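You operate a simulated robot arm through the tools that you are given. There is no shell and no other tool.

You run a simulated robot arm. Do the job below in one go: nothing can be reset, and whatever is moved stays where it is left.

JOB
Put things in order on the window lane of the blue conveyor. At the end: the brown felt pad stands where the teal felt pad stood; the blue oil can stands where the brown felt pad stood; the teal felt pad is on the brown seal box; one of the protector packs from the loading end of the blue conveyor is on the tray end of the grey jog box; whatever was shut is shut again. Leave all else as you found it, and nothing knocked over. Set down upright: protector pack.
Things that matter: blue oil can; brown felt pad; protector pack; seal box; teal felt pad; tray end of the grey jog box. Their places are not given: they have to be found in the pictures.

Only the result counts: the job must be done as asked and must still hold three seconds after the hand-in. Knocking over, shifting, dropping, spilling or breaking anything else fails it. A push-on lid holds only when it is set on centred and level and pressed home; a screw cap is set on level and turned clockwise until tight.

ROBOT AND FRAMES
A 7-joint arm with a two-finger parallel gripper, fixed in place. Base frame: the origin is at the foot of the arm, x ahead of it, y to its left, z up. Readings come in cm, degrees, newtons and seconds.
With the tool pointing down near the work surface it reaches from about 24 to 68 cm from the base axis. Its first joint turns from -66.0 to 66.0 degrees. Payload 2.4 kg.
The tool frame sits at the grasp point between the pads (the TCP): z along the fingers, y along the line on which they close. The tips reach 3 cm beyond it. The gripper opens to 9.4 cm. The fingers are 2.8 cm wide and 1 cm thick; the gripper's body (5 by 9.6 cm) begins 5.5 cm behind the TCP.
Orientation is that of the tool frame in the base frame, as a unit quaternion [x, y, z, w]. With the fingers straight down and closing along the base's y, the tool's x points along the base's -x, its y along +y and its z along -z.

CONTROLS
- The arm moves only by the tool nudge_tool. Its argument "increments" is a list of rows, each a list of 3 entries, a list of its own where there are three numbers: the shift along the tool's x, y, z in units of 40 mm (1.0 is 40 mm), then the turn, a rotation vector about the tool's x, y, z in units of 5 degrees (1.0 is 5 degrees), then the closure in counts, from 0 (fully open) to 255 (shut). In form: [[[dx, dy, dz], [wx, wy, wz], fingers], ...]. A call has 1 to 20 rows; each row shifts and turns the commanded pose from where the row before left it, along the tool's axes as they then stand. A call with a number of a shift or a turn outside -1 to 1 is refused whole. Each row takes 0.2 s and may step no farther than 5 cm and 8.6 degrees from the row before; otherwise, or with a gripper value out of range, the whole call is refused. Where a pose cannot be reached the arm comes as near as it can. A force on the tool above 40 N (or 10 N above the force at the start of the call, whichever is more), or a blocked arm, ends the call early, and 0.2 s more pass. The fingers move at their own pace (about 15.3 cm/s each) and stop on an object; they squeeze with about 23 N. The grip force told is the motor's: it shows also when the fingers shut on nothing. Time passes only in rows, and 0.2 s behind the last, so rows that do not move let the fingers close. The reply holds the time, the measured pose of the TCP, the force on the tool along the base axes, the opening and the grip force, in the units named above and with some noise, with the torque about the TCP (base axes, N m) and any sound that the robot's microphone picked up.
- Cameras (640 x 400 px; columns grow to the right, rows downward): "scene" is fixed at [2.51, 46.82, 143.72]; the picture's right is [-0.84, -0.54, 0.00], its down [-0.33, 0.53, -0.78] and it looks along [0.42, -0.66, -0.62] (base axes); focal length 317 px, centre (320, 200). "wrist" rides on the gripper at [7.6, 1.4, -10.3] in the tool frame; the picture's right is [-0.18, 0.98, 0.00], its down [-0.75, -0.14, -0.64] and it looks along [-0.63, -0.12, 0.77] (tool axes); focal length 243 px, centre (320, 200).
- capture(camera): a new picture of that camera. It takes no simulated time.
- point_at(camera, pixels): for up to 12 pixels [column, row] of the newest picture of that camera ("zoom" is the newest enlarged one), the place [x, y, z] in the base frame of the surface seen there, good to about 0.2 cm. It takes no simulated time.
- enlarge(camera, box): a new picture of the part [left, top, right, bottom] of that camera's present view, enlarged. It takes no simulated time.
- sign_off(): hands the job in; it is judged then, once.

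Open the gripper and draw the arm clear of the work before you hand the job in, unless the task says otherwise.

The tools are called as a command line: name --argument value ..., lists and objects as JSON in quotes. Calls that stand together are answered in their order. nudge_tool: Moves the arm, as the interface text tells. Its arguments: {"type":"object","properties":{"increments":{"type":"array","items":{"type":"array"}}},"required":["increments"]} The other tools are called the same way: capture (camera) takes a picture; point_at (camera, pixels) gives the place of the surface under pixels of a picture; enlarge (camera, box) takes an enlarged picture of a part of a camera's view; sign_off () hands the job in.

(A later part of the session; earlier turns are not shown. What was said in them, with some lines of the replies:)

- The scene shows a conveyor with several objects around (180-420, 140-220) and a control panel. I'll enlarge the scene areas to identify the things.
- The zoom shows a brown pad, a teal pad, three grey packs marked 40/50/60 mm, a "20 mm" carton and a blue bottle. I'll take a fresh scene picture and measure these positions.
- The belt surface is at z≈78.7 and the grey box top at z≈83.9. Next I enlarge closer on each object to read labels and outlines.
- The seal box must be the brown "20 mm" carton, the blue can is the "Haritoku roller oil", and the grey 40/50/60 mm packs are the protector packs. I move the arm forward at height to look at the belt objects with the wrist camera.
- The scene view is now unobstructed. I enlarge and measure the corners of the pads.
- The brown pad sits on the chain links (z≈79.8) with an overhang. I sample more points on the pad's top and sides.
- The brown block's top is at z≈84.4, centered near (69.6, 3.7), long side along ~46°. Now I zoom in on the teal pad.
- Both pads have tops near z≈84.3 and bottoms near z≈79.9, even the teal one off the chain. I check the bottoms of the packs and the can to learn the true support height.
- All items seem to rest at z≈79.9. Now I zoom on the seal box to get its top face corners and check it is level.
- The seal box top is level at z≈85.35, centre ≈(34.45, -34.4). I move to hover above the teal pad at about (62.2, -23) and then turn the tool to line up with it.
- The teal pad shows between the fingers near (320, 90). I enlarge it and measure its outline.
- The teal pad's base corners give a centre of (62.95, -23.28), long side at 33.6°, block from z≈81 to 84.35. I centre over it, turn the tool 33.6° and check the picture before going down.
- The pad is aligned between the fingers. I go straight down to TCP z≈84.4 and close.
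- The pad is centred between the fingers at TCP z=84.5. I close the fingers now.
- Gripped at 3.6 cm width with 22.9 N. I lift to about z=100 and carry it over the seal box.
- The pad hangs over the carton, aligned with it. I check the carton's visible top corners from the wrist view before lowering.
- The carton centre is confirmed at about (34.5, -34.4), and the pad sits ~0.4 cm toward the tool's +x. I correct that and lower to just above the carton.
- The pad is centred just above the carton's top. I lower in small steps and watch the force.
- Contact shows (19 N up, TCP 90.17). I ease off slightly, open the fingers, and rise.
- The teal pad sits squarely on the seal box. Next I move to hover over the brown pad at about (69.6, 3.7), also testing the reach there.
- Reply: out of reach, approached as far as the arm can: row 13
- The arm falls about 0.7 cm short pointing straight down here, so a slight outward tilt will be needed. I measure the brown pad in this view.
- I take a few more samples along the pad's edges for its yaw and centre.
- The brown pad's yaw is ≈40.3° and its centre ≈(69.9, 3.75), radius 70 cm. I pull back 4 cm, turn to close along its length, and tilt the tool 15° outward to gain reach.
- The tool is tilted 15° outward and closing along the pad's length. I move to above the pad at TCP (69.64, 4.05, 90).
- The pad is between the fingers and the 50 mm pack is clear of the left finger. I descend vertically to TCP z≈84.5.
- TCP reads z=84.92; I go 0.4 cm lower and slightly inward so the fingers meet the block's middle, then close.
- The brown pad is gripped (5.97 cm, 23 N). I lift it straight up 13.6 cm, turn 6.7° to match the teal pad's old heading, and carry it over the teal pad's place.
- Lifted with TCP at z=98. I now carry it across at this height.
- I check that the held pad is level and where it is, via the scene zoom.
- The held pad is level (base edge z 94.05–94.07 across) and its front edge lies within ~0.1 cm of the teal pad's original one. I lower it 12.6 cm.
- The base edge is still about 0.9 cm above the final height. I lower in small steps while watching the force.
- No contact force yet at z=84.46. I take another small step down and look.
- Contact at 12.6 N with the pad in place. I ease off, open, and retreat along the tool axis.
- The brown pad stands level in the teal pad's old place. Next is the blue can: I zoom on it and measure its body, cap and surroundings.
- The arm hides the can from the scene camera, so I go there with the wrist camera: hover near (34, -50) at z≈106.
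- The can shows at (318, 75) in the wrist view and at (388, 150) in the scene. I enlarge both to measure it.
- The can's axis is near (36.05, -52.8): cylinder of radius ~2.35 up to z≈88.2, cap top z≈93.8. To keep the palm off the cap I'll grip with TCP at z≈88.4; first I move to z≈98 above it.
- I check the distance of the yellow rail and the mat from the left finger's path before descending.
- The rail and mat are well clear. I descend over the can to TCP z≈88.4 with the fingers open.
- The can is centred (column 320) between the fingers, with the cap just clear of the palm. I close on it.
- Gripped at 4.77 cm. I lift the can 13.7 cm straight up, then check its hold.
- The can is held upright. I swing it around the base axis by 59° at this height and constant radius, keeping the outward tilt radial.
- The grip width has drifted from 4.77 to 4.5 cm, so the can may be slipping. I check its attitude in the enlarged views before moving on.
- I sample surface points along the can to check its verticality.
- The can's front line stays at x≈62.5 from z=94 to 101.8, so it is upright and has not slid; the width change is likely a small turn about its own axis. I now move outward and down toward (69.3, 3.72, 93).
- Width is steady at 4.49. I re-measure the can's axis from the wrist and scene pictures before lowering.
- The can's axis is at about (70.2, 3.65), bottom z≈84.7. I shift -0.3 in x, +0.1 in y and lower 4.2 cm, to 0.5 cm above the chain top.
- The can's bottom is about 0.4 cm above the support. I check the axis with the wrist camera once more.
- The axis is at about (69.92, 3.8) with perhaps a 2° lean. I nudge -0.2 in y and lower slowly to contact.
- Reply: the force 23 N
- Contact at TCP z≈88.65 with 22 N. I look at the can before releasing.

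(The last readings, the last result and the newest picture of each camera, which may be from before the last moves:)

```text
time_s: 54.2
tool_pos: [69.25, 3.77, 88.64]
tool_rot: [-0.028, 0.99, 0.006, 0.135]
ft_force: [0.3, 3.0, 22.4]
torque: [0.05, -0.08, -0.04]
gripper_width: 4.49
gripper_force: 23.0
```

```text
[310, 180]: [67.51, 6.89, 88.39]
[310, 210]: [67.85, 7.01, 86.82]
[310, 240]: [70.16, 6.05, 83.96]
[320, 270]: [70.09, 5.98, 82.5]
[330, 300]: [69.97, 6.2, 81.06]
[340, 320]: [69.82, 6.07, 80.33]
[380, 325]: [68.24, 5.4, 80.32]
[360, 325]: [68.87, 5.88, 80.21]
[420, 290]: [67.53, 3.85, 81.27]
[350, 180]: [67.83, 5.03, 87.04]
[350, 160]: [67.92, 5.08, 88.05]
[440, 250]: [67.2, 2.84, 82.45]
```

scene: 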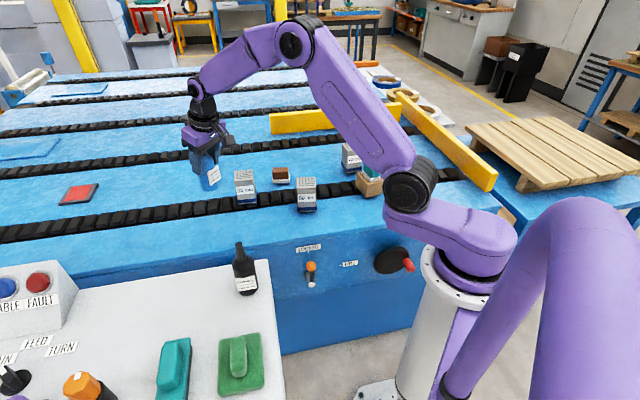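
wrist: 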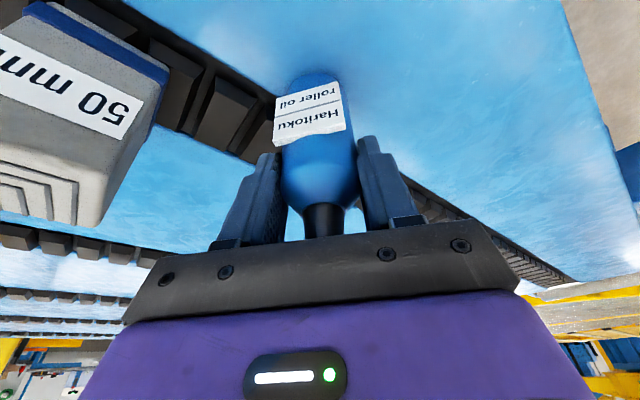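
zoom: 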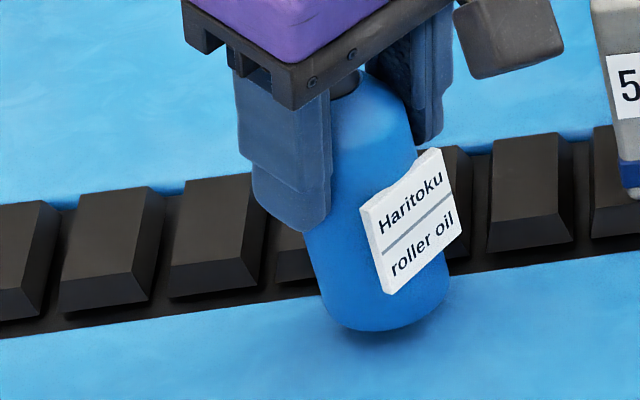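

The can stands on the chain at about (69.9, 3.8), bottom at z≈80. I ease the load off, open the fingers, and retreat along the tool axis.

nudge_tool --increments '[[[-0.0097, 0, -0.036], [0, 0, 0], 255], [[0, 0, 0], [0, 0, 0], 255]]'

nudge_tool --increments '[[[0, 0, 0], [0, 0, 0], 120], [[0, 0, 0], [0, 0, 0], 90], [[0, 0, 0], [0, 0, 0], 40], [[0, 0, 0], [0, 0, 0], 0], [[0, 0, 0], [0, 0, 0], 0]]'

enlarge --camera "scene" --box '[160, 180, 240, 230]'

capture --camera "wrist"

```text
time_s: 54.8
tool_pos: [69.18, 3.73, 88.71]
tool_rot: [-0.027, 0.991, 0.004, 0.132]
ft_force: [5.7, 3.5, 16.0]
torque: [0.17, -0.62, 0.03]
gripper_width: 4.51
gripper_force: 22.8
```

```text
time_s: 56.0
tool_pos: [69.16, 3.6, 88.47]
tool_rot: [-0.027, 0.991, 0.005, 0.13]
ft_force: [-0.2, 0.2, -0.2]
torque: [0.02, -0.03, -0.02]
gripper_width: 9.41
gripper_force: 0.1
```

```text
8.00 times, centred on (200, 205) of scene
```

zoom: 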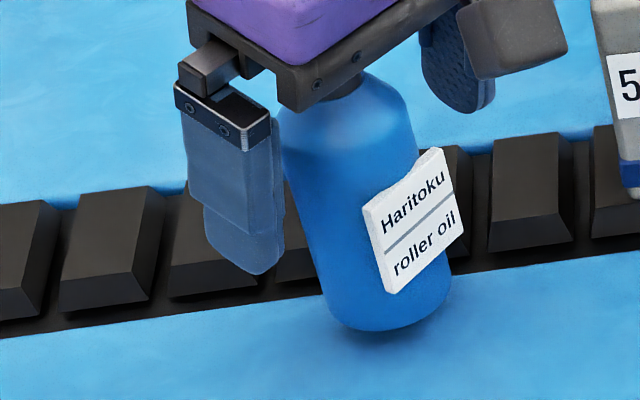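

```text
taken
```

wrist: 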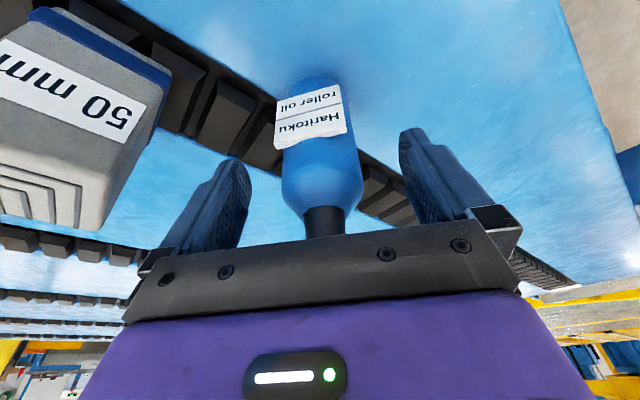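

The can stands free. I retreat along the tool axis and check it.

nudge_tool --increments '[[[0, 0, -0.3], [0, 0, 0], 0], [[0, 0, -0.6], [0, 0, 0], 0], [[0, 0, -0.9], [0, 0, 0], 0], [[0, 0, -0.9], [0, 0, 0], 0], [[0, 0, -0.9], [0, 0, 0], 0], [[0, 0, -0.5], [0, 0, 0], 0], [[0, 0, 0], [0, 0, 0], 0]]'

capture --camera "wrist"

enlarge --camera "scene" --box '[170, 175, 250, 225]'

point_at --camera "zoom" --pixels '[[240, 30], [240, 60], [240, 100], [220, 180], [230, 230], [240, 260], [250, 300], [260, 345], [300, 365], [330, 360], [220, 150], [310, 170]]'

```text
time_s: 57.6
tool_pos: [64.81, 3.52, 104.37]
tool_rot: [-0.027, 0.991, 0.004, 0.13]
ft_force: [0.2, 0.2, -0.6]
torque: [-0.02, -0.03, -0.01]
gripper_width: 9.39
gripper_force: 0.1
```

```text
taken
```

wrist: 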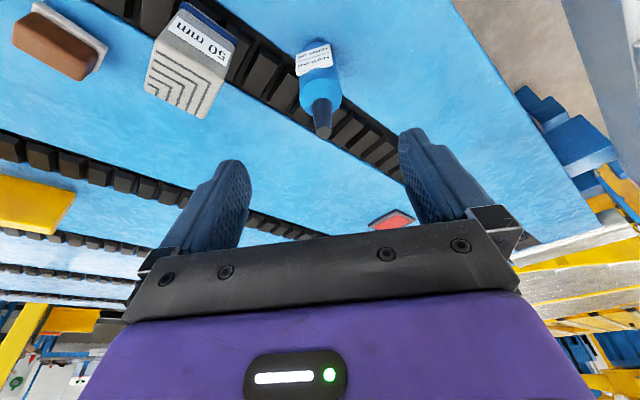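

```text
8.00 times, centred on (210, 200) of scene
```

zoom: 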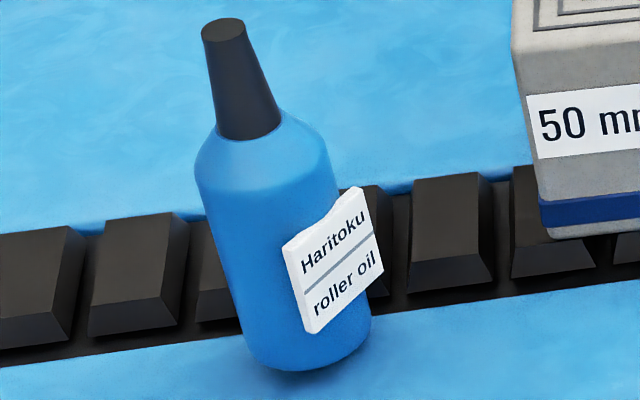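

```text
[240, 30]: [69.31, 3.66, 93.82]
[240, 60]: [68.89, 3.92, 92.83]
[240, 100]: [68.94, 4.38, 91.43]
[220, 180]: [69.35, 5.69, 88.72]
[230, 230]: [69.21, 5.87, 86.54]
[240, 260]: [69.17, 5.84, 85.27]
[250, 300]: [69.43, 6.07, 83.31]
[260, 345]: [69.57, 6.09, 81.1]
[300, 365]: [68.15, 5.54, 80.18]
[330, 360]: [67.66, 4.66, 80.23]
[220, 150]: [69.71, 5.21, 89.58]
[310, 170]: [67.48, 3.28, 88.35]
```

I measure the cap top and base to verify the can is upright and its final position.

point_at --camera "zoom" --pixels '[[210, 30], [222, 28], [236, 26], [222, 22], [222, 34]]'

enlarge --camera "wrist" --box '[280, 30, 370, 145]'

enlarge --camera "wrist" --box '[280, 60, 360, 110]'

point_at --camera "wrist" --pixels '[[323, 132], [319, 132], [327, 132], [323, 128], [323, 136], [302, 95], [338, 90], [310, 95], [330, 92], [322, 112], [300, 85], [335, 80]]'

```text
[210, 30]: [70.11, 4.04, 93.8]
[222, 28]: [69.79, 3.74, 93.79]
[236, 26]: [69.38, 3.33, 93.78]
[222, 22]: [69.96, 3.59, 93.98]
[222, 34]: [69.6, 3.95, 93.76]
```

```text
3.48 times, centred on (325, 88) of wrist
```

zoom: 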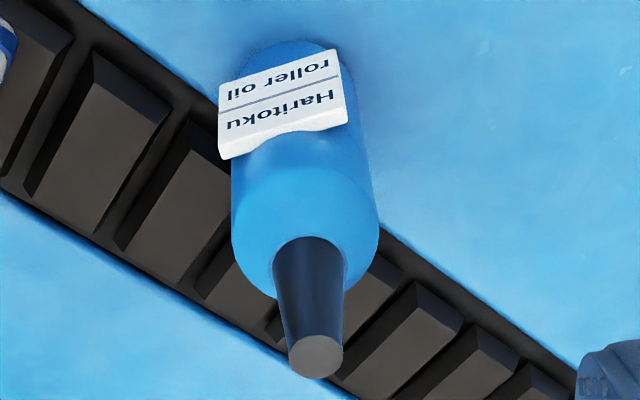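

```text
8.00 times, centred on (320, 85) of wrist
```

zoom: 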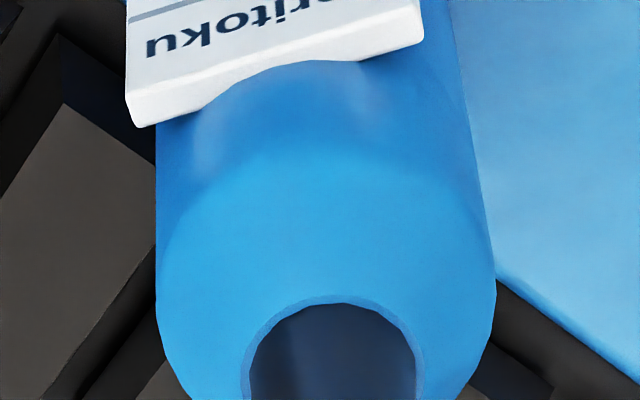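

```text
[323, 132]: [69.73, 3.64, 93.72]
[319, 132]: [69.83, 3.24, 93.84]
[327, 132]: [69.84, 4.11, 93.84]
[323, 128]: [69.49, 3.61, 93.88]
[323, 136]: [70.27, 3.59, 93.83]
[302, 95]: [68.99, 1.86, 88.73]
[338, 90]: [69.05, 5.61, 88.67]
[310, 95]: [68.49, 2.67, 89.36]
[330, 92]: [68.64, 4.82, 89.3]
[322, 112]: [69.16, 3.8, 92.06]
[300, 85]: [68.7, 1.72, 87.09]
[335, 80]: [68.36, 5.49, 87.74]
```

The can stands upright at (69.8, 3.72), same top height as before. Now I study the grey jog box to find its tray end and free space there.

capture --camera "scene"

enlarge --camera "scene" --box '[140, 250, 300, 400]'

enlarge --camera "scene" --box '[0, 300, 160, 400]'

```text
taken
```

scene: 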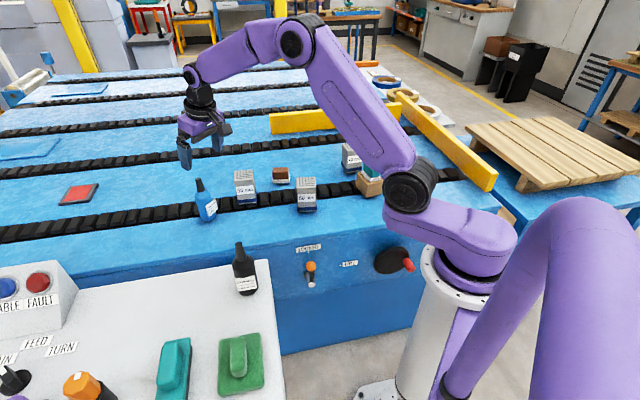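

```text
2.67 times, centred on (220, 325) of scene
```

zoom: 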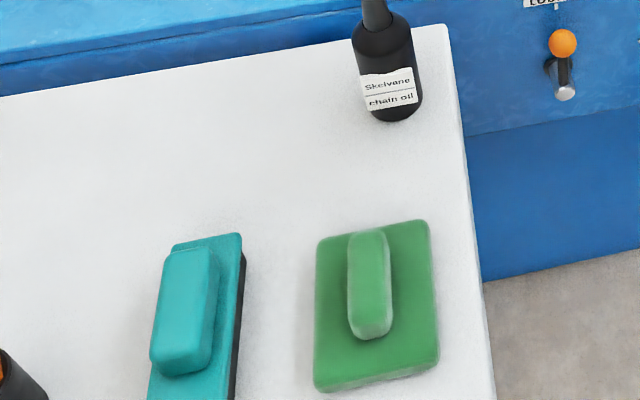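

```text
4.00 times, centred on (80, 350) of scene
```

zoom: 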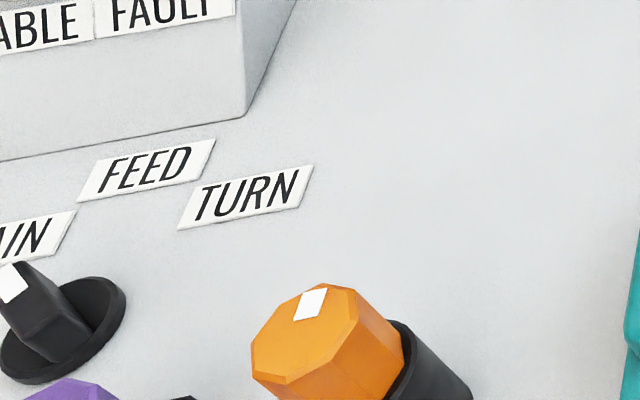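

I measure points on the jog box's top: corner, bottle foot, teal and green blocks, and the free area between them.

enlarge --camera "scene" --box '[140, 250, 300, 350]'

point_at --camera "scene" --pixels '[[266, 262], [246, 293], [209, 310], [190, 310], [200, 330], [170, 343], [190, 340], [222, 340], [259, 335], [150, 320], [275, 345], [240, 340]]'

point_at --camera "scene" --pixels '[[74, 312], [60, 275], [100, 300], [90, 375], [76, 380], [140, 290], [140, 350], [179, 345], [230, 355], [244, 248], [250, 285], [280, 390]]'

```text
4.00 times, centred on (220, 300) of scene
```

zoom: 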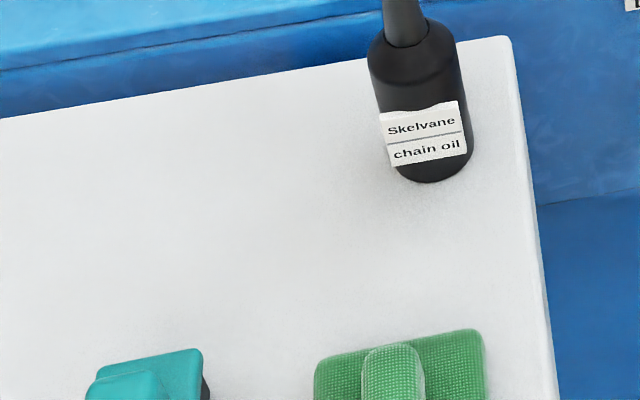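

```text
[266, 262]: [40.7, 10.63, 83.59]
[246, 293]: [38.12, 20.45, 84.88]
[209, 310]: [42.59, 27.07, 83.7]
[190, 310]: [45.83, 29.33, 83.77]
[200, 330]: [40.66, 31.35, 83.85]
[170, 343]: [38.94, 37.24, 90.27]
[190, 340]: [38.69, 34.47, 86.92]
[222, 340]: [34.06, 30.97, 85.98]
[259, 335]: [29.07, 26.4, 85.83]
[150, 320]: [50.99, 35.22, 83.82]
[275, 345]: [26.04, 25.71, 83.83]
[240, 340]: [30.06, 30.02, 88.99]
```

```text
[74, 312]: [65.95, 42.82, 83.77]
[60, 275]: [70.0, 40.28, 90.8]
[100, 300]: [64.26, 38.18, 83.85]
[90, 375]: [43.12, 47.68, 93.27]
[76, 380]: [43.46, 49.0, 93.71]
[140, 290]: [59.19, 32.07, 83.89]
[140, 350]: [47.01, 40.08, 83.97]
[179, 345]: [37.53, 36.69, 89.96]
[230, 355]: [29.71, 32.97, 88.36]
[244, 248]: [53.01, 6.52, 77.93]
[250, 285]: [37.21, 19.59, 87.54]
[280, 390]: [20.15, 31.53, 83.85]
```

Free space on the tray end is around (42, 27.5), about 8-10 cm from the black bottle, teal and green blocks. I straighten the tool and go over the 60 mm pack, the nearest protector pack.

nudge_tool --increments '[[[0.5, 0, 0], [0, 0.75, 0], 0], [[0, 0, 0], [0, 0.75, 0], 0], [[0, 0, 0], [0, 0.75, 0], 0], [[0, 0, 0], [0, 0.75, 0], 0], [[0, 0, 0], [0, 0, 0], 0]]'

```text
time_s: 58.8
tool_pos: [62.87, 3.33, 103.93]
tool_rot: [-0.027, 1.0, 0.001, 0.001]
ft_force: [-0.2, 1.0, 0.6]
torque: [-0.01, 0.03, 0.04]
gripper_width: 9.42
gripper_force: 0.1
```

The tool is straight down again. I move over the 60 mm pack.

nudge_tool --increments '[[[0.687, -0.81, 0], [0, 0, 0], 0], [[0.687, -0.81, 0], [0, 0, 0], 0], [[0.687, -0.81, 0], [0, 0, 0], 0], [[0.687, -0.81, 0], [0, 0, 0], 0], [[0.687, -0.81, 0], [0, 0, 0], 0], [[0.687, -0.81, 0], [0, 0, 0], 0], [[0, 0, 0], [0, 0, 0], 0]]'

capture --camera "wrist"

enlarge --camera "scene" --box '[266, 170, 346, 220]'

point_at --camera "zoom" --pixels '[[250, 65], [385, 62], [255, 115], [395, 110], [320, 90], [260, 200], [390, 200], [260, 315], [320, 318], [390, 315], [250, 280], [400, 270]]'

```text
time_s: 60.4
tool_pos: [47.27, -17.19, 103.67]
tool_rot: [-0.026, 1.0, 0.001, 0.001]
ft_force: [0.6, -0.1, 0.6]
torque: [-0.04, -0.01, 0.01]
gripper_width: 9.38
gripper_force: 0.0
```

```text
taken
```

wrist: 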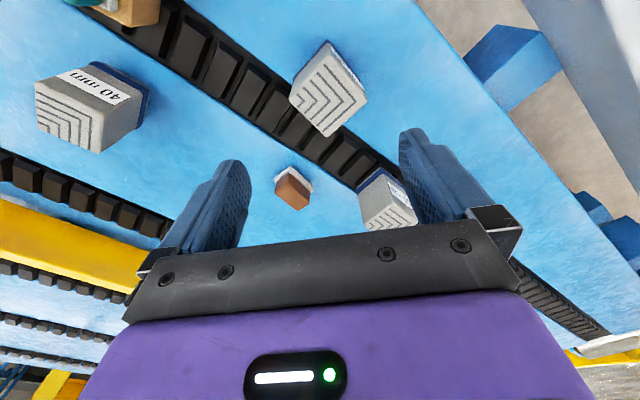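

```text
8.00 times, centred on (306, 195) of scene
```

zoom: 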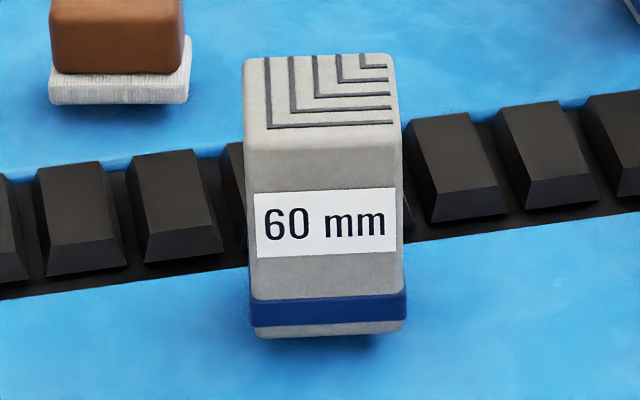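

```text
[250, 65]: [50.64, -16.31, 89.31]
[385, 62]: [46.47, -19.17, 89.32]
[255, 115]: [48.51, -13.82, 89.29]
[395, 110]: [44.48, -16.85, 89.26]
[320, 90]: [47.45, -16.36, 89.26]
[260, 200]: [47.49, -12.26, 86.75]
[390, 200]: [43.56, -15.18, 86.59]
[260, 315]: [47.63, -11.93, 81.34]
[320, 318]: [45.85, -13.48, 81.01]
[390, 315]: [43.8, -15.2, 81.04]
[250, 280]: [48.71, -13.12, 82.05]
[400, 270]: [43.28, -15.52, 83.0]
```

I measure the pack's top from the wrist view for its exact centre and sides.

enlarge --camera "wrist" --box '[275, 35, 385, 145]'

enlarge --camera "wrist" --box '[250, 40, 410, 140]'

point_at --camera "zoom" --pixels '[[165, 215], [300, 385], [460, 230], [320, 70], [310, 230], [240, 290], [390, 310], [250, 130], [400, 140], [290, 375], [180, 205], [450, 220]]'

```text
3.64 times, centred on (330, 90) of wrist
```

zoom: 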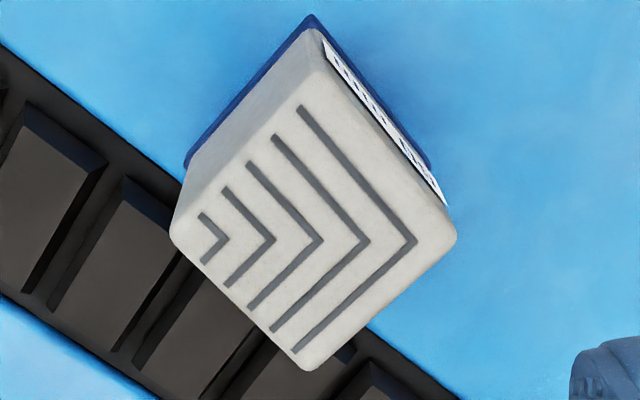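

```text
4.00 times, centred on (330, 90) of wrist
```

zoom: 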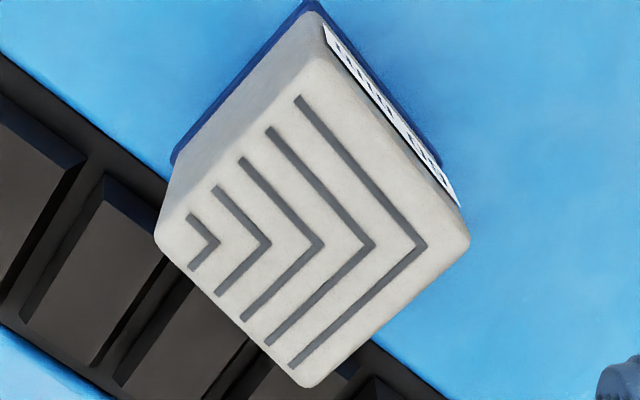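

```text
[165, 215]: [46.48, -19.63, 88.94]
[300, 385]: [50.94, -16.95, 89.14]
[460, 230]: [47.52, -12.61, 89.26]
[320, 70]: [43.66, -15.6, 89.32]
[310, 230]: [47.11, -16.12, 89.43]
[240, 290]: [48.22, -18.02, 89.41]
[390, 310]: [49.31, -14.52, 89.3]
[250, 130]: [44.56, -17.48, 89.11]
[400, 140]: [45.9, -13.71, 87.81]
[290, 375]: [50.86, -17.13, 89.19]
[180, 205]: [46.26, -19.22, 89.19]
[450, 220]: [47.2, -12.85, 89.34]
```

The 60 mm pack's top centre is ≈(47.15, -16.2), about 5 cm square at yaw ≈36.7°. I centre over it, turn 33.7° and come down to just above its top.

nudge_tool --increments '[[[0.017, 0.249, 0], [0, 0, -0.963], 0], [[0, 0, 0], [0, 0, -0.963], 0], [[0, 0, 0], [0, 0, -0.963], 0], [[0, 0, 0], [0, 0, -0.963], 0], [[0, 0, 0], [0, 0, -0.963], 0], [[0, 0, 0], [0, 0, -0.963], 0], [[0, 0, 0], [0, 0, -0.963], 0], [[0, 0, 0.8], [0, 0, 0], 0], [[0, 0, 0.8], [0, 0, 0], 0], [[0, 0, 0.6], [0, 0, 0], 0], [[0, 0, 0], [0, 0, 0], 0]]'

capture --camera "wrist"

point_at --camera "wrist" --pixels '[[320, 120], [300, 120], [340, 120], [290, 100], [350, 100], [320, 90], [320, 150], [300, 160], [345, 160], [280, 130], [360, 130], [320, 70]]'

```text
time_s: 62.8
tool_pos: [47.37, -15.83, 95.12]
tool_rot: [-0.316, 0.949, 0.001, 0.001]
ft_force: [-0.5, -0.1, 0.1]
torque: [0.02, 0.0, -0.05]
gripper_width: 9.42
gripper_force: 0.1
```

```text
taken
```

wrist: 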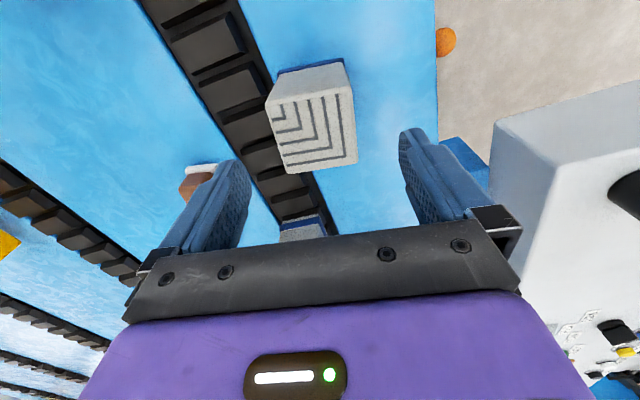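

```text
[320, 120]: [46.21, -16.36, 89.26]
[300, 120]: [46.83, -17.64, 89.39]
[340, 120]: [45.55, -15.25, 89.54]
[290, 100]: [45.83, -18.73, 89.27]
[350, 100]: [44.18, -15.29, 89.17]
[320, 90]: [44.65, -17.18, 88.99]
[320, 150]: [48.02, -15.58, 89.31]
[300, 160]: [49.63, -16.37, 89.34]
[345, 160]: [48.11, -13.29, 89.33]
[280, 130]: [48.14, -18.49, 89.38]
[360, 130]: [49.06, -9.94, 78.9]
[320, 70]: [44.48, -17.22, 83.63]
```

The pack is ~0.2 cm off in tool y and ~0.4 cm in tool x; I correct this and descend to TCP z≈86.5.

nudge_tool --increments '[[[0.1, -0.05, 0], [0, 0, 0], 0], [[0, 0, 0.7], [0, 0, 0], 0], [[0, 0, 0.7], [0, 0, 0], 0], [[0, 0, 0.5], [0, 0, 0], 0], [[0, 0, 0.25], [0, 0, 0], 0], [[0, 0, 0], [0, 0, 0], 0]]'

capture --camera "wrist"

enlarge --camera "scene" --box '[256, 160, 356, 225]'

```text
time_s: 64.2
tool_pos: [47.19, -16.35, 86.25]
tool_rot: [-0.314, 0.949, 0.0, 0.001]
ft_force: [0.0, 1.0, 0.1]
torque: [0.0, 0.0, 0.02]
gripper_width: 9.39
gripper_force: 0.0
```

```text
taken
```

wrist: 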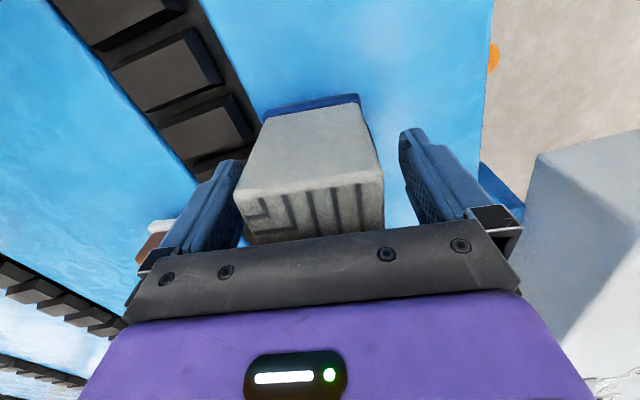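

```text
6.15 times, centred on (306, 192) of scene
```

zoom: 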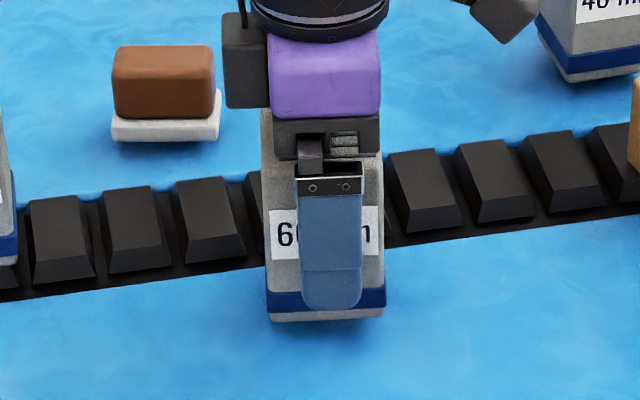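

I check that the pack is centred between the fingers by measuring points on its face before closing.

point_at --camera "wrist" --pixels '[[250, 160], [370, 150], [240, 190], [380, 175], [310, 150], [248, 235], [380, 220], [310, 210]]'

```text
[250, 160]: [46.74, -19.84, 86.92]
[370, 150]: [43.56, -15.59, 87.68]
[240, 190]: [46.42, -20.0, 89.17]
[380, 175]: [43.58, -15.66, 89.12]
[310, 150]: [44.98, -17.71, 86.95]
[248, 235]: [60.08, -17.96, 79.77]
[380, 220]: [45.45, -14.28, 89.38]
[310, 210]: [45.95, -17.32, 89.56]
```

The pack is centred within ~0.1 cm. I close the fingers and check the hold.

nudge_tool --increments '[[[0, 0, 0], [0, 0, 0], 70], [[0, 0, 0], [0, 0, 0], 255], [[0, 0, 0], [0, 0, 0], 255], [[0, 0, 0], [0, 0, 0], 255]]'

nudge_tool --increments '[[[0, 0, -0.2], [0, 0, 0], 255], [[0, 0, -0.4], [0, 0, 0], 255], [[0, 0, 0], [0, 0, 0], 255]]'

capture --camera "wrist"

```text
time_s: 65.2
tool_pos: [47.26, -16.3, 86.25]
tool_rot: [-0.314, 0.949, 0.0, 0.0]
ft_force: [0.8, -0.3, 0.0]
torque: [0.04, -0.05, -0.02]
gripper_width: 6.2
gripper_force: 23.0
```

```text
time_s: 66.0
tool_pos: [47.14, -16.34, 88.89]
tool_rot: [-0.315, 0.949, 0.001, 0.0]
ft_force: [-0.1, -0.6, -3.0]
torque: [0.0, 0.03, -0.04]
gripper_width: 6.22
gripper_force: 23.0
```

```text
taken
```

wrist: 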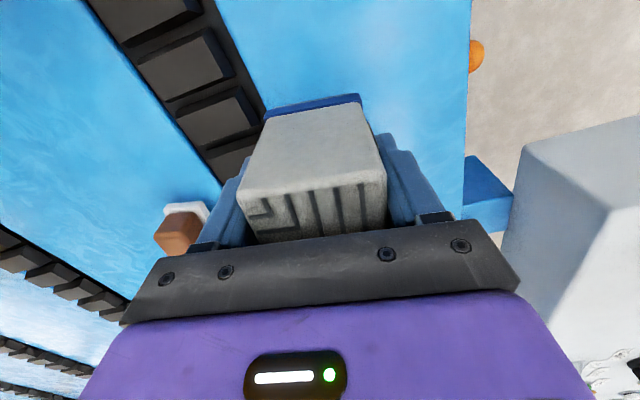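

Lifted with 23 N hold. Before carrying, I check the black bottle's height on the jog box, which lies near the path.

enlarge --camera "scene" --box '[205, 235, 285, 300]'

point_at --camera "zoom" --pixels '[[280, 65], [285, 90], [290, 120], [300, 180], [310, 230], [330, 330], [250, 170], [350, 160], [280, 57]]'

```text
6.15 times, centred on (245, 268) of scene
```

zoom: 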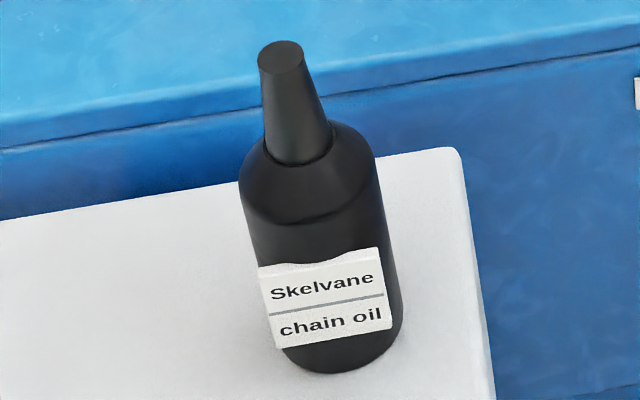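

```text
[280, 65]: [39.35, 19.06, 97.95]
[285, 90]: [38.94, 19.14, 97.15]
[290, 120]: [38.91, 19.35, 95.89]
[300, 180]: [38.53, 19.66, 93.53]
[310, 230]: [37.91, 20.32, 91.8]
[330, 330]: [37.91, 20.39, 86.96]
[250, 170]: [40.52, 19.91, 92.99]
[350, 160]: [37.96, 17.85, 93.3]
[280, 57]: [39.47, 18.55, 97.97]
```

The black bottle's axis is (39.4, 18.5) with top z≈98. I lift the pack to TCP z≈107 (pack bottom ≈100.7) and carry it to (46, 27.5), passing outside the bottle.

nudge_tool --increments '[[[0, 0, -0.8], [0, 0, 0], 255], [[0, 0, -0.95], [0, 0, 0], 255], [[0, 0, -0.95], [0, 0, 0], 255], [[0, 0, -0.95], [0, 0, 0], 255], [[0, 0, -0.95], [0, 0, 0], 255], [[0, 0, 0], [0, 0, 0], 255]]'

nudge_tool --increments '[[[-0.575, 0.814, 0], [0, 0, 0], 255], [[-0.575, 0.814, 0], [0, 0, 0], 255], [[-0.575, 0.814, 0], [0, 0, 0], 255], [[-0.575, 0.814, 0], [0, 0, 0], 255], [[-0.575, 0.814, 0], [0, 0, 0], 255], [[-0.575, 0.814, 0], [0, 0, 0], 255], [[-0.575, 0.814, 0], [0, 0, 0], 255], [[-0.575, 0.814, 0], [0, 0, 0], 255], [[-0.575, 0.814, 0], [0, 0, 0], 255], [[-0.575, 0.814, 0], [0, 0, 0], 255], [[-0.575, 0.814, 0], [0, 0, 0], 255], [[0, 0, 0], [0, 0, 0], 255]]'

capture --camera "wrist"

capture --camera "scene"

```text
time_s: 67.4
tool_pos: [47.01, -16.06, 107.23]
tool_rot: [-0.314, 0.949, 0.001, 0.0]
ft_force: [-0.3, 0.0, -1.8]
torque: [0.01, -0.04, 0.01]
gripper_width: 6.25
gripper_force: 23.3
```

```text
time_s: 70.0
tool_pos: [45.92, 27.48, 107.31]
tool_rot: [-0.314, 0.949, 0.0, 0.0]
ft_force: [-0.1, -0.1, -2.3]
torque: [0.03, 0.02, -0.02]
gripper_width: 6.22
gripper_force: 22.7
```

```text
taken
```

wrist: 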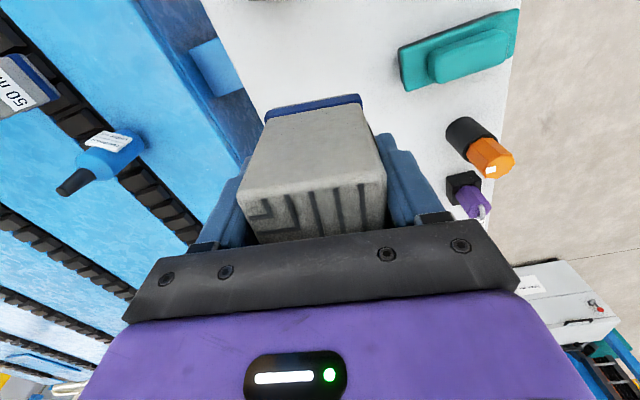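

```text
taken
```

scene: 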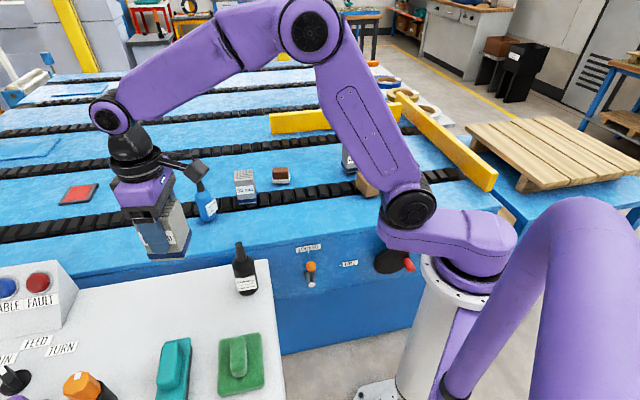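

I measure the neighbours on the jog box (teal block corners) from the wrist view before lowering.

point_at --camera "wrist" --pixels '[[402, 52], [408, 86], [430, 60], [508, 45], [480, 155], [460, 130], [340, 60], [240, 30], [300, 20], [390, 120], [420, 170], [270, 90]]'

enlarge --camera "scene" --box '[100, 160, 220, 280]'

```text
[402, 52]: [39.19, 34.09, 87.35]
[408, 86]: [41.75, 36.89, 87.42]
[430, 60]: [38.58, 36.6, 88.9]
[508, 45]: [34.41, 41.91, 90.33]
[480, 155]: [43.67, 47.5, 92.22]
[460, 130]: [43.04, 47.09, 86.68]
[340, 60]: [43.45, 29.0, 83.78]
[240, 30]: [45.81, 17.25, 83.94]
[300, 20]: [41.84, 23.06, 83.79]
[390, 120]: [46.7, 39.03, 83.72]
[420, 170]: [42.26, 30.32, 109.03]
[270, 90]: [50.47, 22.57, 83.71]
```

```text
3.33 times, centred on (160, 220) of scene
```

zoom: 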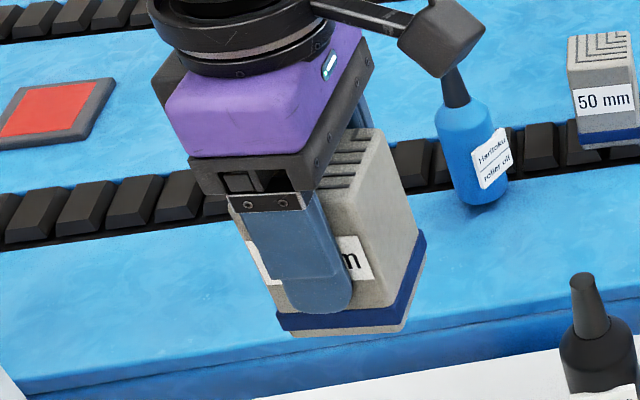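

The target (43.2, 27.2) clears the teal block and bottle. I shift there and lower to about 2 cm above the box top.

nudge_tool --increments '[[[0.587, 0.35, 0], [0, 0, 0], 255], [[0, 0, 0.7], [0, 0, 0], 255], [[0, 0, 0.8], [0, 0, 0], 255], [[0, 0, 0.8], [0, 0, 0], 255], [[0, 0, 0.8], [0, 0, 0], 255], [[0, 0, 0.6], [0, 0, 0], 255], [[0, 0, 0.2], [0, 0, 0], 255], [[0, 0, 0], [0, 0, 0], 255]]'

capture --camera "wrist"

enlarge --camera "scene" --box '[130, 220, 290, 350]'

```text
time_s: 71.8
tool_pos: [43.2, 27.23, 91.91]
tool_rot: [-0.315, 0.949, 0.001, 0.0]
ft_force: [-0.5, 1.1, -2.4]
torque: [-0.03, -0.03, 0.01]
gripper_width: 6.21
gripper_force: 22.8
```

```text
taken
```

wrist: 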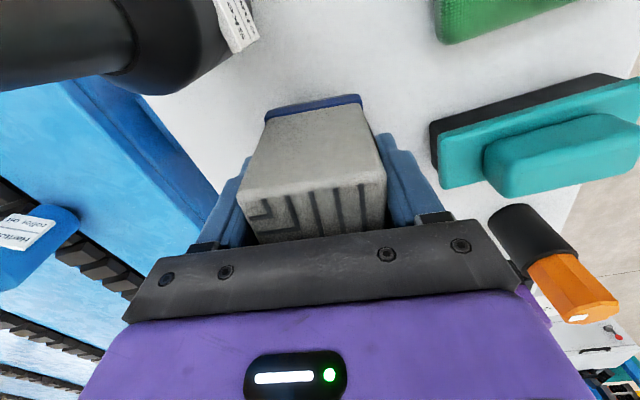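

```text
3.08 times, centred on (210, 285) of scene
```

zoom: 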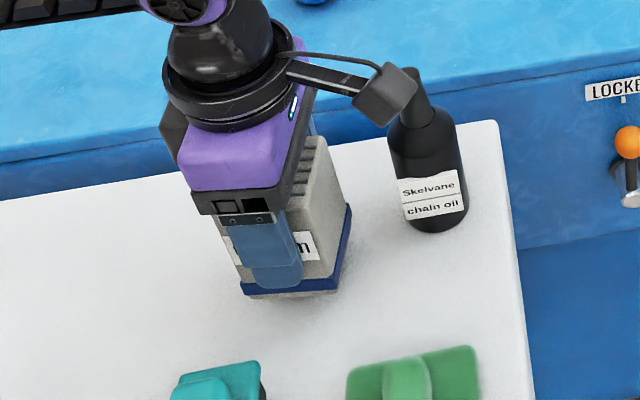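

The pack is about 1.8 cm above the surface, with bottle and blocks clear. I lower in small steps to contact.

nudge_tool --increments '[[[0, 0, 0.2], [0, 0, 0], 255], [[0, 0, 0.12], [0, 0, 0], 255], [[0, 0, 0], [0, 0, 0], 255]]'

nudge_tool --increments '[[[0, 0, 0.04], [0, 0, 0], 255], [[0, 0, 0], [0, 0, 0], 255]]'

nudge_tool --increments '[[[0, 0, 0.03], [0, 0, 0], 255], [[0, 0, 0], [0, 0, 0], 255]]'

```text
time_s: 72.6
tool_pos: [43.24, 27.17, 90.55]
tool_rot: [-0.315, 0.949, 0.0, 0.0]
ft_force: [0.3, 0.5, -3.1]
torque: [0.0, 0.0, 0.02]
gripper_width: 6.2
gripper_force: 22.2
```

```text
time_s: 73.2
tool_pos: [43.26, 27.19, 90.23]
tool_rot: [-0.315, 0.949, 0.001, 0.001]
ft_force: [0.1, 0.8, -2.8]
torque: [0.02, -0.03, 0.01]
gripper_width: 6.22
gripper_force: 23.3
```

```text
time_s: 73.8
tool_pos: [43.34, 27.14, 90.3]
tool_rot: [-0.315, 0.949, 0.001, 0.002]
ft_force: [-1.3, -1.3, 17.2]
torque: [-0.3, 0.26, 0.0]
gripper_width: 6.25
gripper_force: 22.6
```

Contact (17 N) at TCP z≈90.25. I ease off a touch, then open the fingers partway and check.

nudge_tool --increments '[[[0, 0, -0.025], [0, 0, 0], 255], [[0, 0, 0], [0, 0, 0], 255], [[0, 0, 0], [0, 0, 0], 75], [[0, 0, 0], [0, 0, 0], 40], [[0, 0, 0], [0, 0, 0], 40], [[0, 0, 0], [0, 0, 0], 40]]'

capture --camera "wrist"

enlarge --camera "scene" --box '[130, 220, 290, 350]'

```text
time_s: 75.2
tool_pos: [43.39, 27.1, 90.23]
tool_rot: [-0.315, 0.949, 0.0, 0.001]
ft_force: [0.3, 0.0, -0.6]
torque: [0.0, -0.01, 0.01]
gripper_width: 7.9
gripper_force: 0.0
```

```text
taken
```

wrist: 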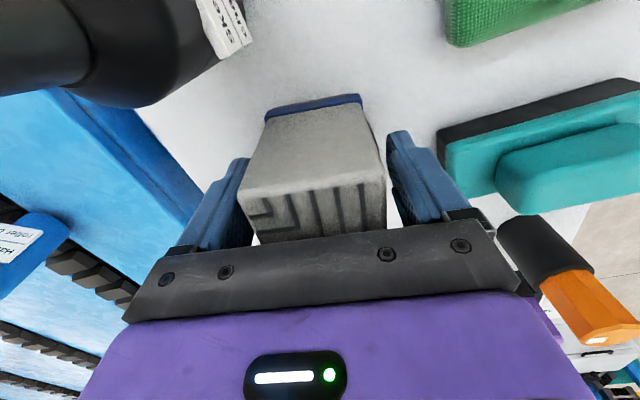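

```text
3.08 times, centred on (210, 285) of scene
```

zoom: 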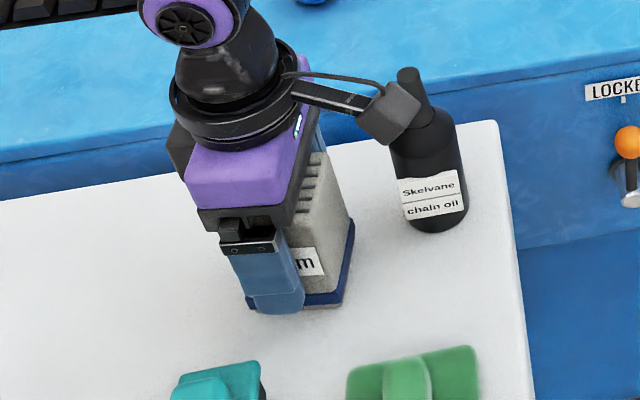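

The pack stands on the tray end, fingers open to 7.9. I rise straight up and check.

nudge_tool --increments '[[[0, 0, -0.3], [0, 0, 0], 40], [[0, 0, -0.7], [0, 0, 0], 40], [[0, 0, -0.9], [0, 0, 0], 40], [[0, 0, -0.9], [0, 0, 0], 0], [[0, 0, -0.9], [0, 0, 0], 0], [[0, 0, -0.5], [0, 0, 0], 0], [[0, 0, 0], [0, 0, 0], 0]]'

capture --camera "wrist"

capture --camera "scene"

```text
time_s: 76.8
tool_pos: [43.25, 27.04, 107.12]
tool_rot: [-0.315, 0.949, 0.0, 0.0]
ft_force: [-1.0, -0.8, 0.0]
torque: [0.03, 0.0, 0.01]
gripper_width: 9.4
gripper_force: 0.0
```

```text
taken
```

wrist: 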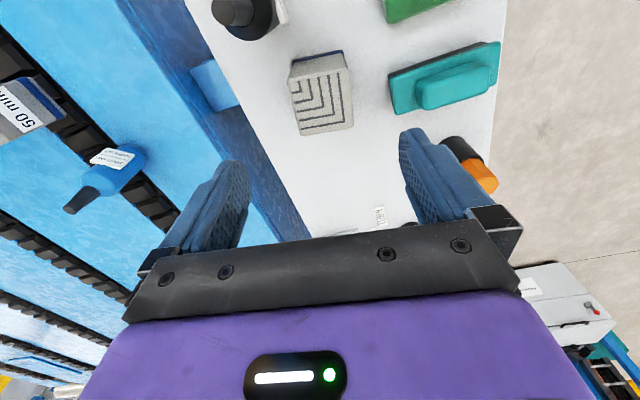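

```text
taken
```

scene: 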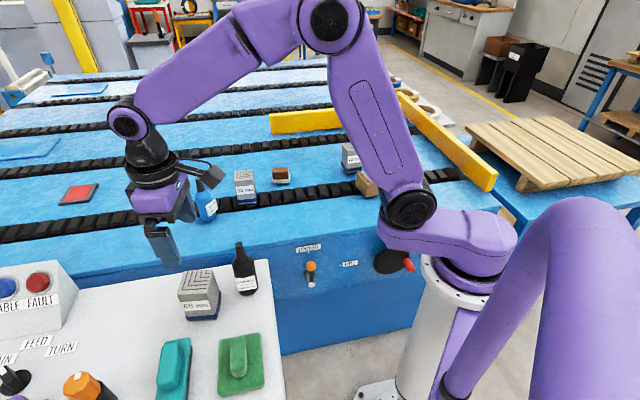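

The 60 mm pack stands upright on the tray end at (198, 295) in the scene. I draw the arm back to near its start position and inspect everything.

nudge_tool --increments '[[[0.739, -0.559, -0.1], [0, 0, 0], 0], [[0.739, -0.559, -0.1], [0, 0, 0], 0], [[0.739, -0.559, 0], [0, 0, 0], 0], [[0.739, -0.559, 0], [0, 0, 0], 0], [[0.739, -0.559, 0], [0, 0, 0], 0], [[0.739, -0.559, 0], [0, 0, 0], 0], [[0.739, -0.559, 0], [0, 0, 0], 0], [[0.739, -0.559, 0], [0, 0, 0], 0], [[0.739, -0.559, 0], [0, 0, 0], 0], [[0, 0, 0], [0, 0, 0], 0]]'

capture --camera "scene"

capture --camera "wrist"

enlarge --camera "scene" --box '[180, 120, 440, 280]'

enlarge --camera "scene" --box '[0, 230, 300, 400]'

```text
time_s: 79.0
tool_pos: [33.69, -4.96, 107.67]
tool_rot: [-0.315, 0.949, 0.001, 0.001]
ft_force: [0.2, 0.0, -0.4]
torque: [0.03, 0.01, 0.04]
gripper_width: 9.43
gripper_force: 0.1
```

```text
taken
```

scene: 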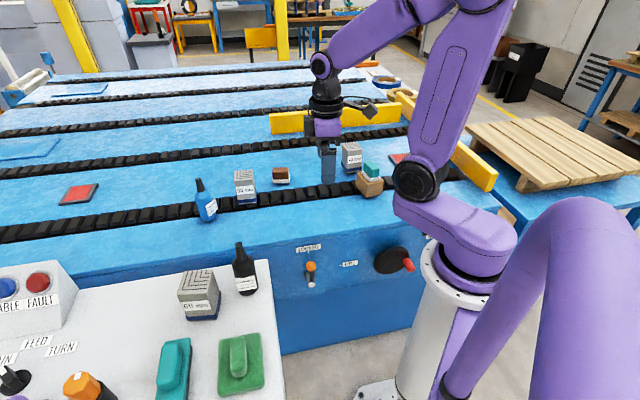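

```text
taken
```

wrist: 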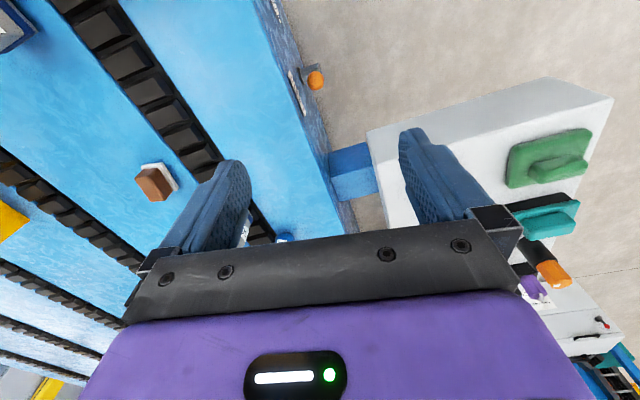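

```text
2.46 times, centred on (310, 200) of scene
```

zoom: 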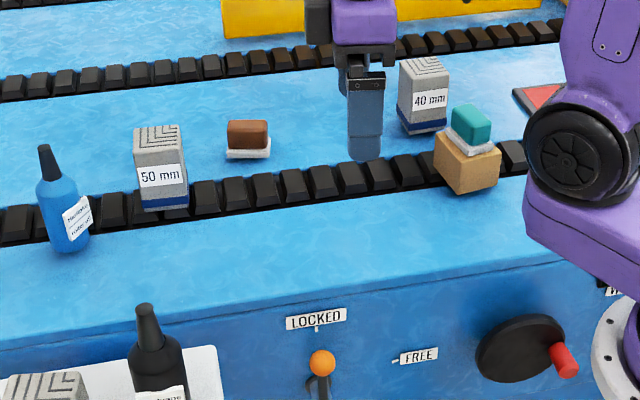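

```text
2.13 times, centred on (150, 315) of scene
```

zoom: 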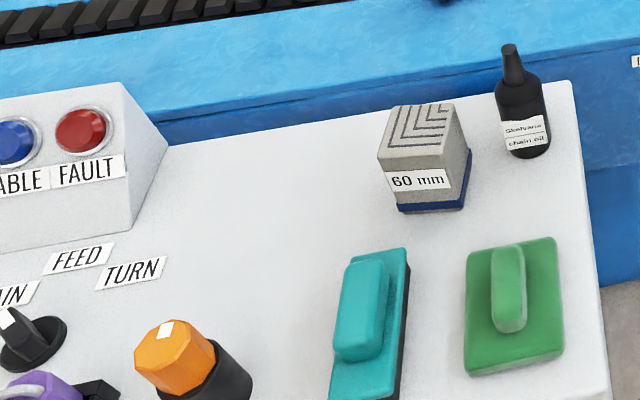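

All parts look in place: can at (206, 200), brown pad at (281, 175), teal pad on the carton at (370, 178), 60 mm pack on the tray end. I run a last numeric check on the seal box, teal pad, and pack.

enlarge --camera "scene" --box '[330, 155, 410, 205]'

point_at --camera "zoom" --pixels '[[225, 145], [305, 225], [425, 200], [290, 325], [300, 310], [215, 230], [350, 80], [300, 90], [370, 120], [330, 210], [390, 190], [270, 180]]'

point_at --camera "scene" --pixels '[[185, 280], [210, 277], [190, 293], [217, 290], [199, 285], [190, 315], [215, 315], [200, 200], [202, 182], [281, 170]]'

```text
8.00 times, centred on (370, 180) of scene
```

zoom: 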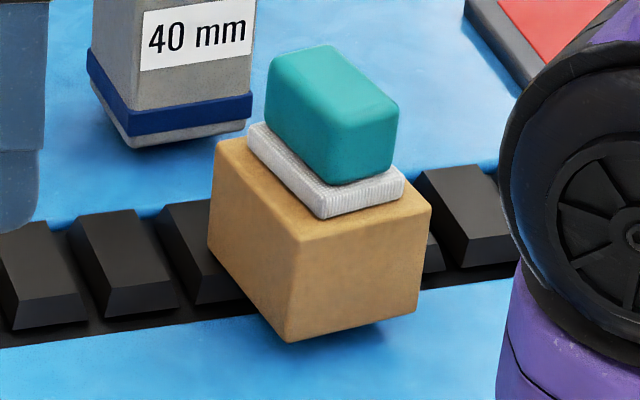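

```text
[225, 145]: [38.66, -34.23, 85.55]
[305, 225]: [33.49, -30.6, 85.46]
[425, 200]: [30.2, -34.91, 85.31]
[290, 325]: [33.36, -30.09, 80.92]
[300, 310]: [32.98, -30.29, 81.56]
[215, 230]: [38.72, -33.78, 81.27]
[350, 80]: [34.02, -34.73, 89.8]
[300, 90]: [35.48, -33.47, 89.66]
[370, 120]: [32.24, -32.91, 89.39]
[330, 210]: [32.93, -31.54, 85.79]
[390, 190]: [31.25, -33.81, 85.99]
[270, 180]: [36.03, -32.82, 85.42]
```

```text
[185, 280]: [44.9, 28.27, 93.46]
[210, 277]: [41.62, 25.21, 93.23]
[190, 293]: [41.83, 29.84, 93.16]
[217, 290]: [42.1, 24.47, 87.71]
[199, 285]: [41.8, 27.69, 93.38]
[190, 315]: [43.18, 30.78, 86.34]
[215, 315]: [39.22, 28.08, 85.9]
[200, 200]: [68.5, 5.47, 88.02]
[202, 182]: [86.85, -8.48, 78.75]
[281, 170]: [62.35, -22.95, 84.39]
```

The seal box corners match the first readings (within 0.2 cm). The teal pad lies flat on it, the pack top is level at z≈93.3, and the can and brown pad stand where wanted. Nothing was opened, the gripper is open and the arm is clear, so I hand in.

sign_off

```text
The job is handed in.
```

The job is finished and handed in. In the last pictures and measurements everything stood upright and where you asked.

| Item | Where it is now | Check |
|---|---|---|
| Teal felt pad | On the brown seal box (the 20 mm carton) | Flat and near the middle; the box stayed within about 0.2 cm of where it was |
| Brown felt pad | Where the teal pad stood | Level, within about 0.3 cm of the old spot |
| Blue oil can (Haritoku roller oil) | Where the brown pad stood | Upright, about 0.1 cm from the old spot |
| Protector pack (the 60 mm one) | On the tray end of the grey jog box | Upright and level, clear of the black bottle and the teal and green blocks |

- **Tray end:** nothing on the jog box marks it. I took it to be the end near the robot that has no controls, because the other end is out of reach.
- **Choice of pack:** I took the grey 40, 50 and 60 mm packs to be the protector packs and moved the 60 mm one.
- **Shut again:** I opened nothing, so there was nothing to shut.

The gripper is open and the arm is back close to its starting position. No bumps or drops showed up while I worked.
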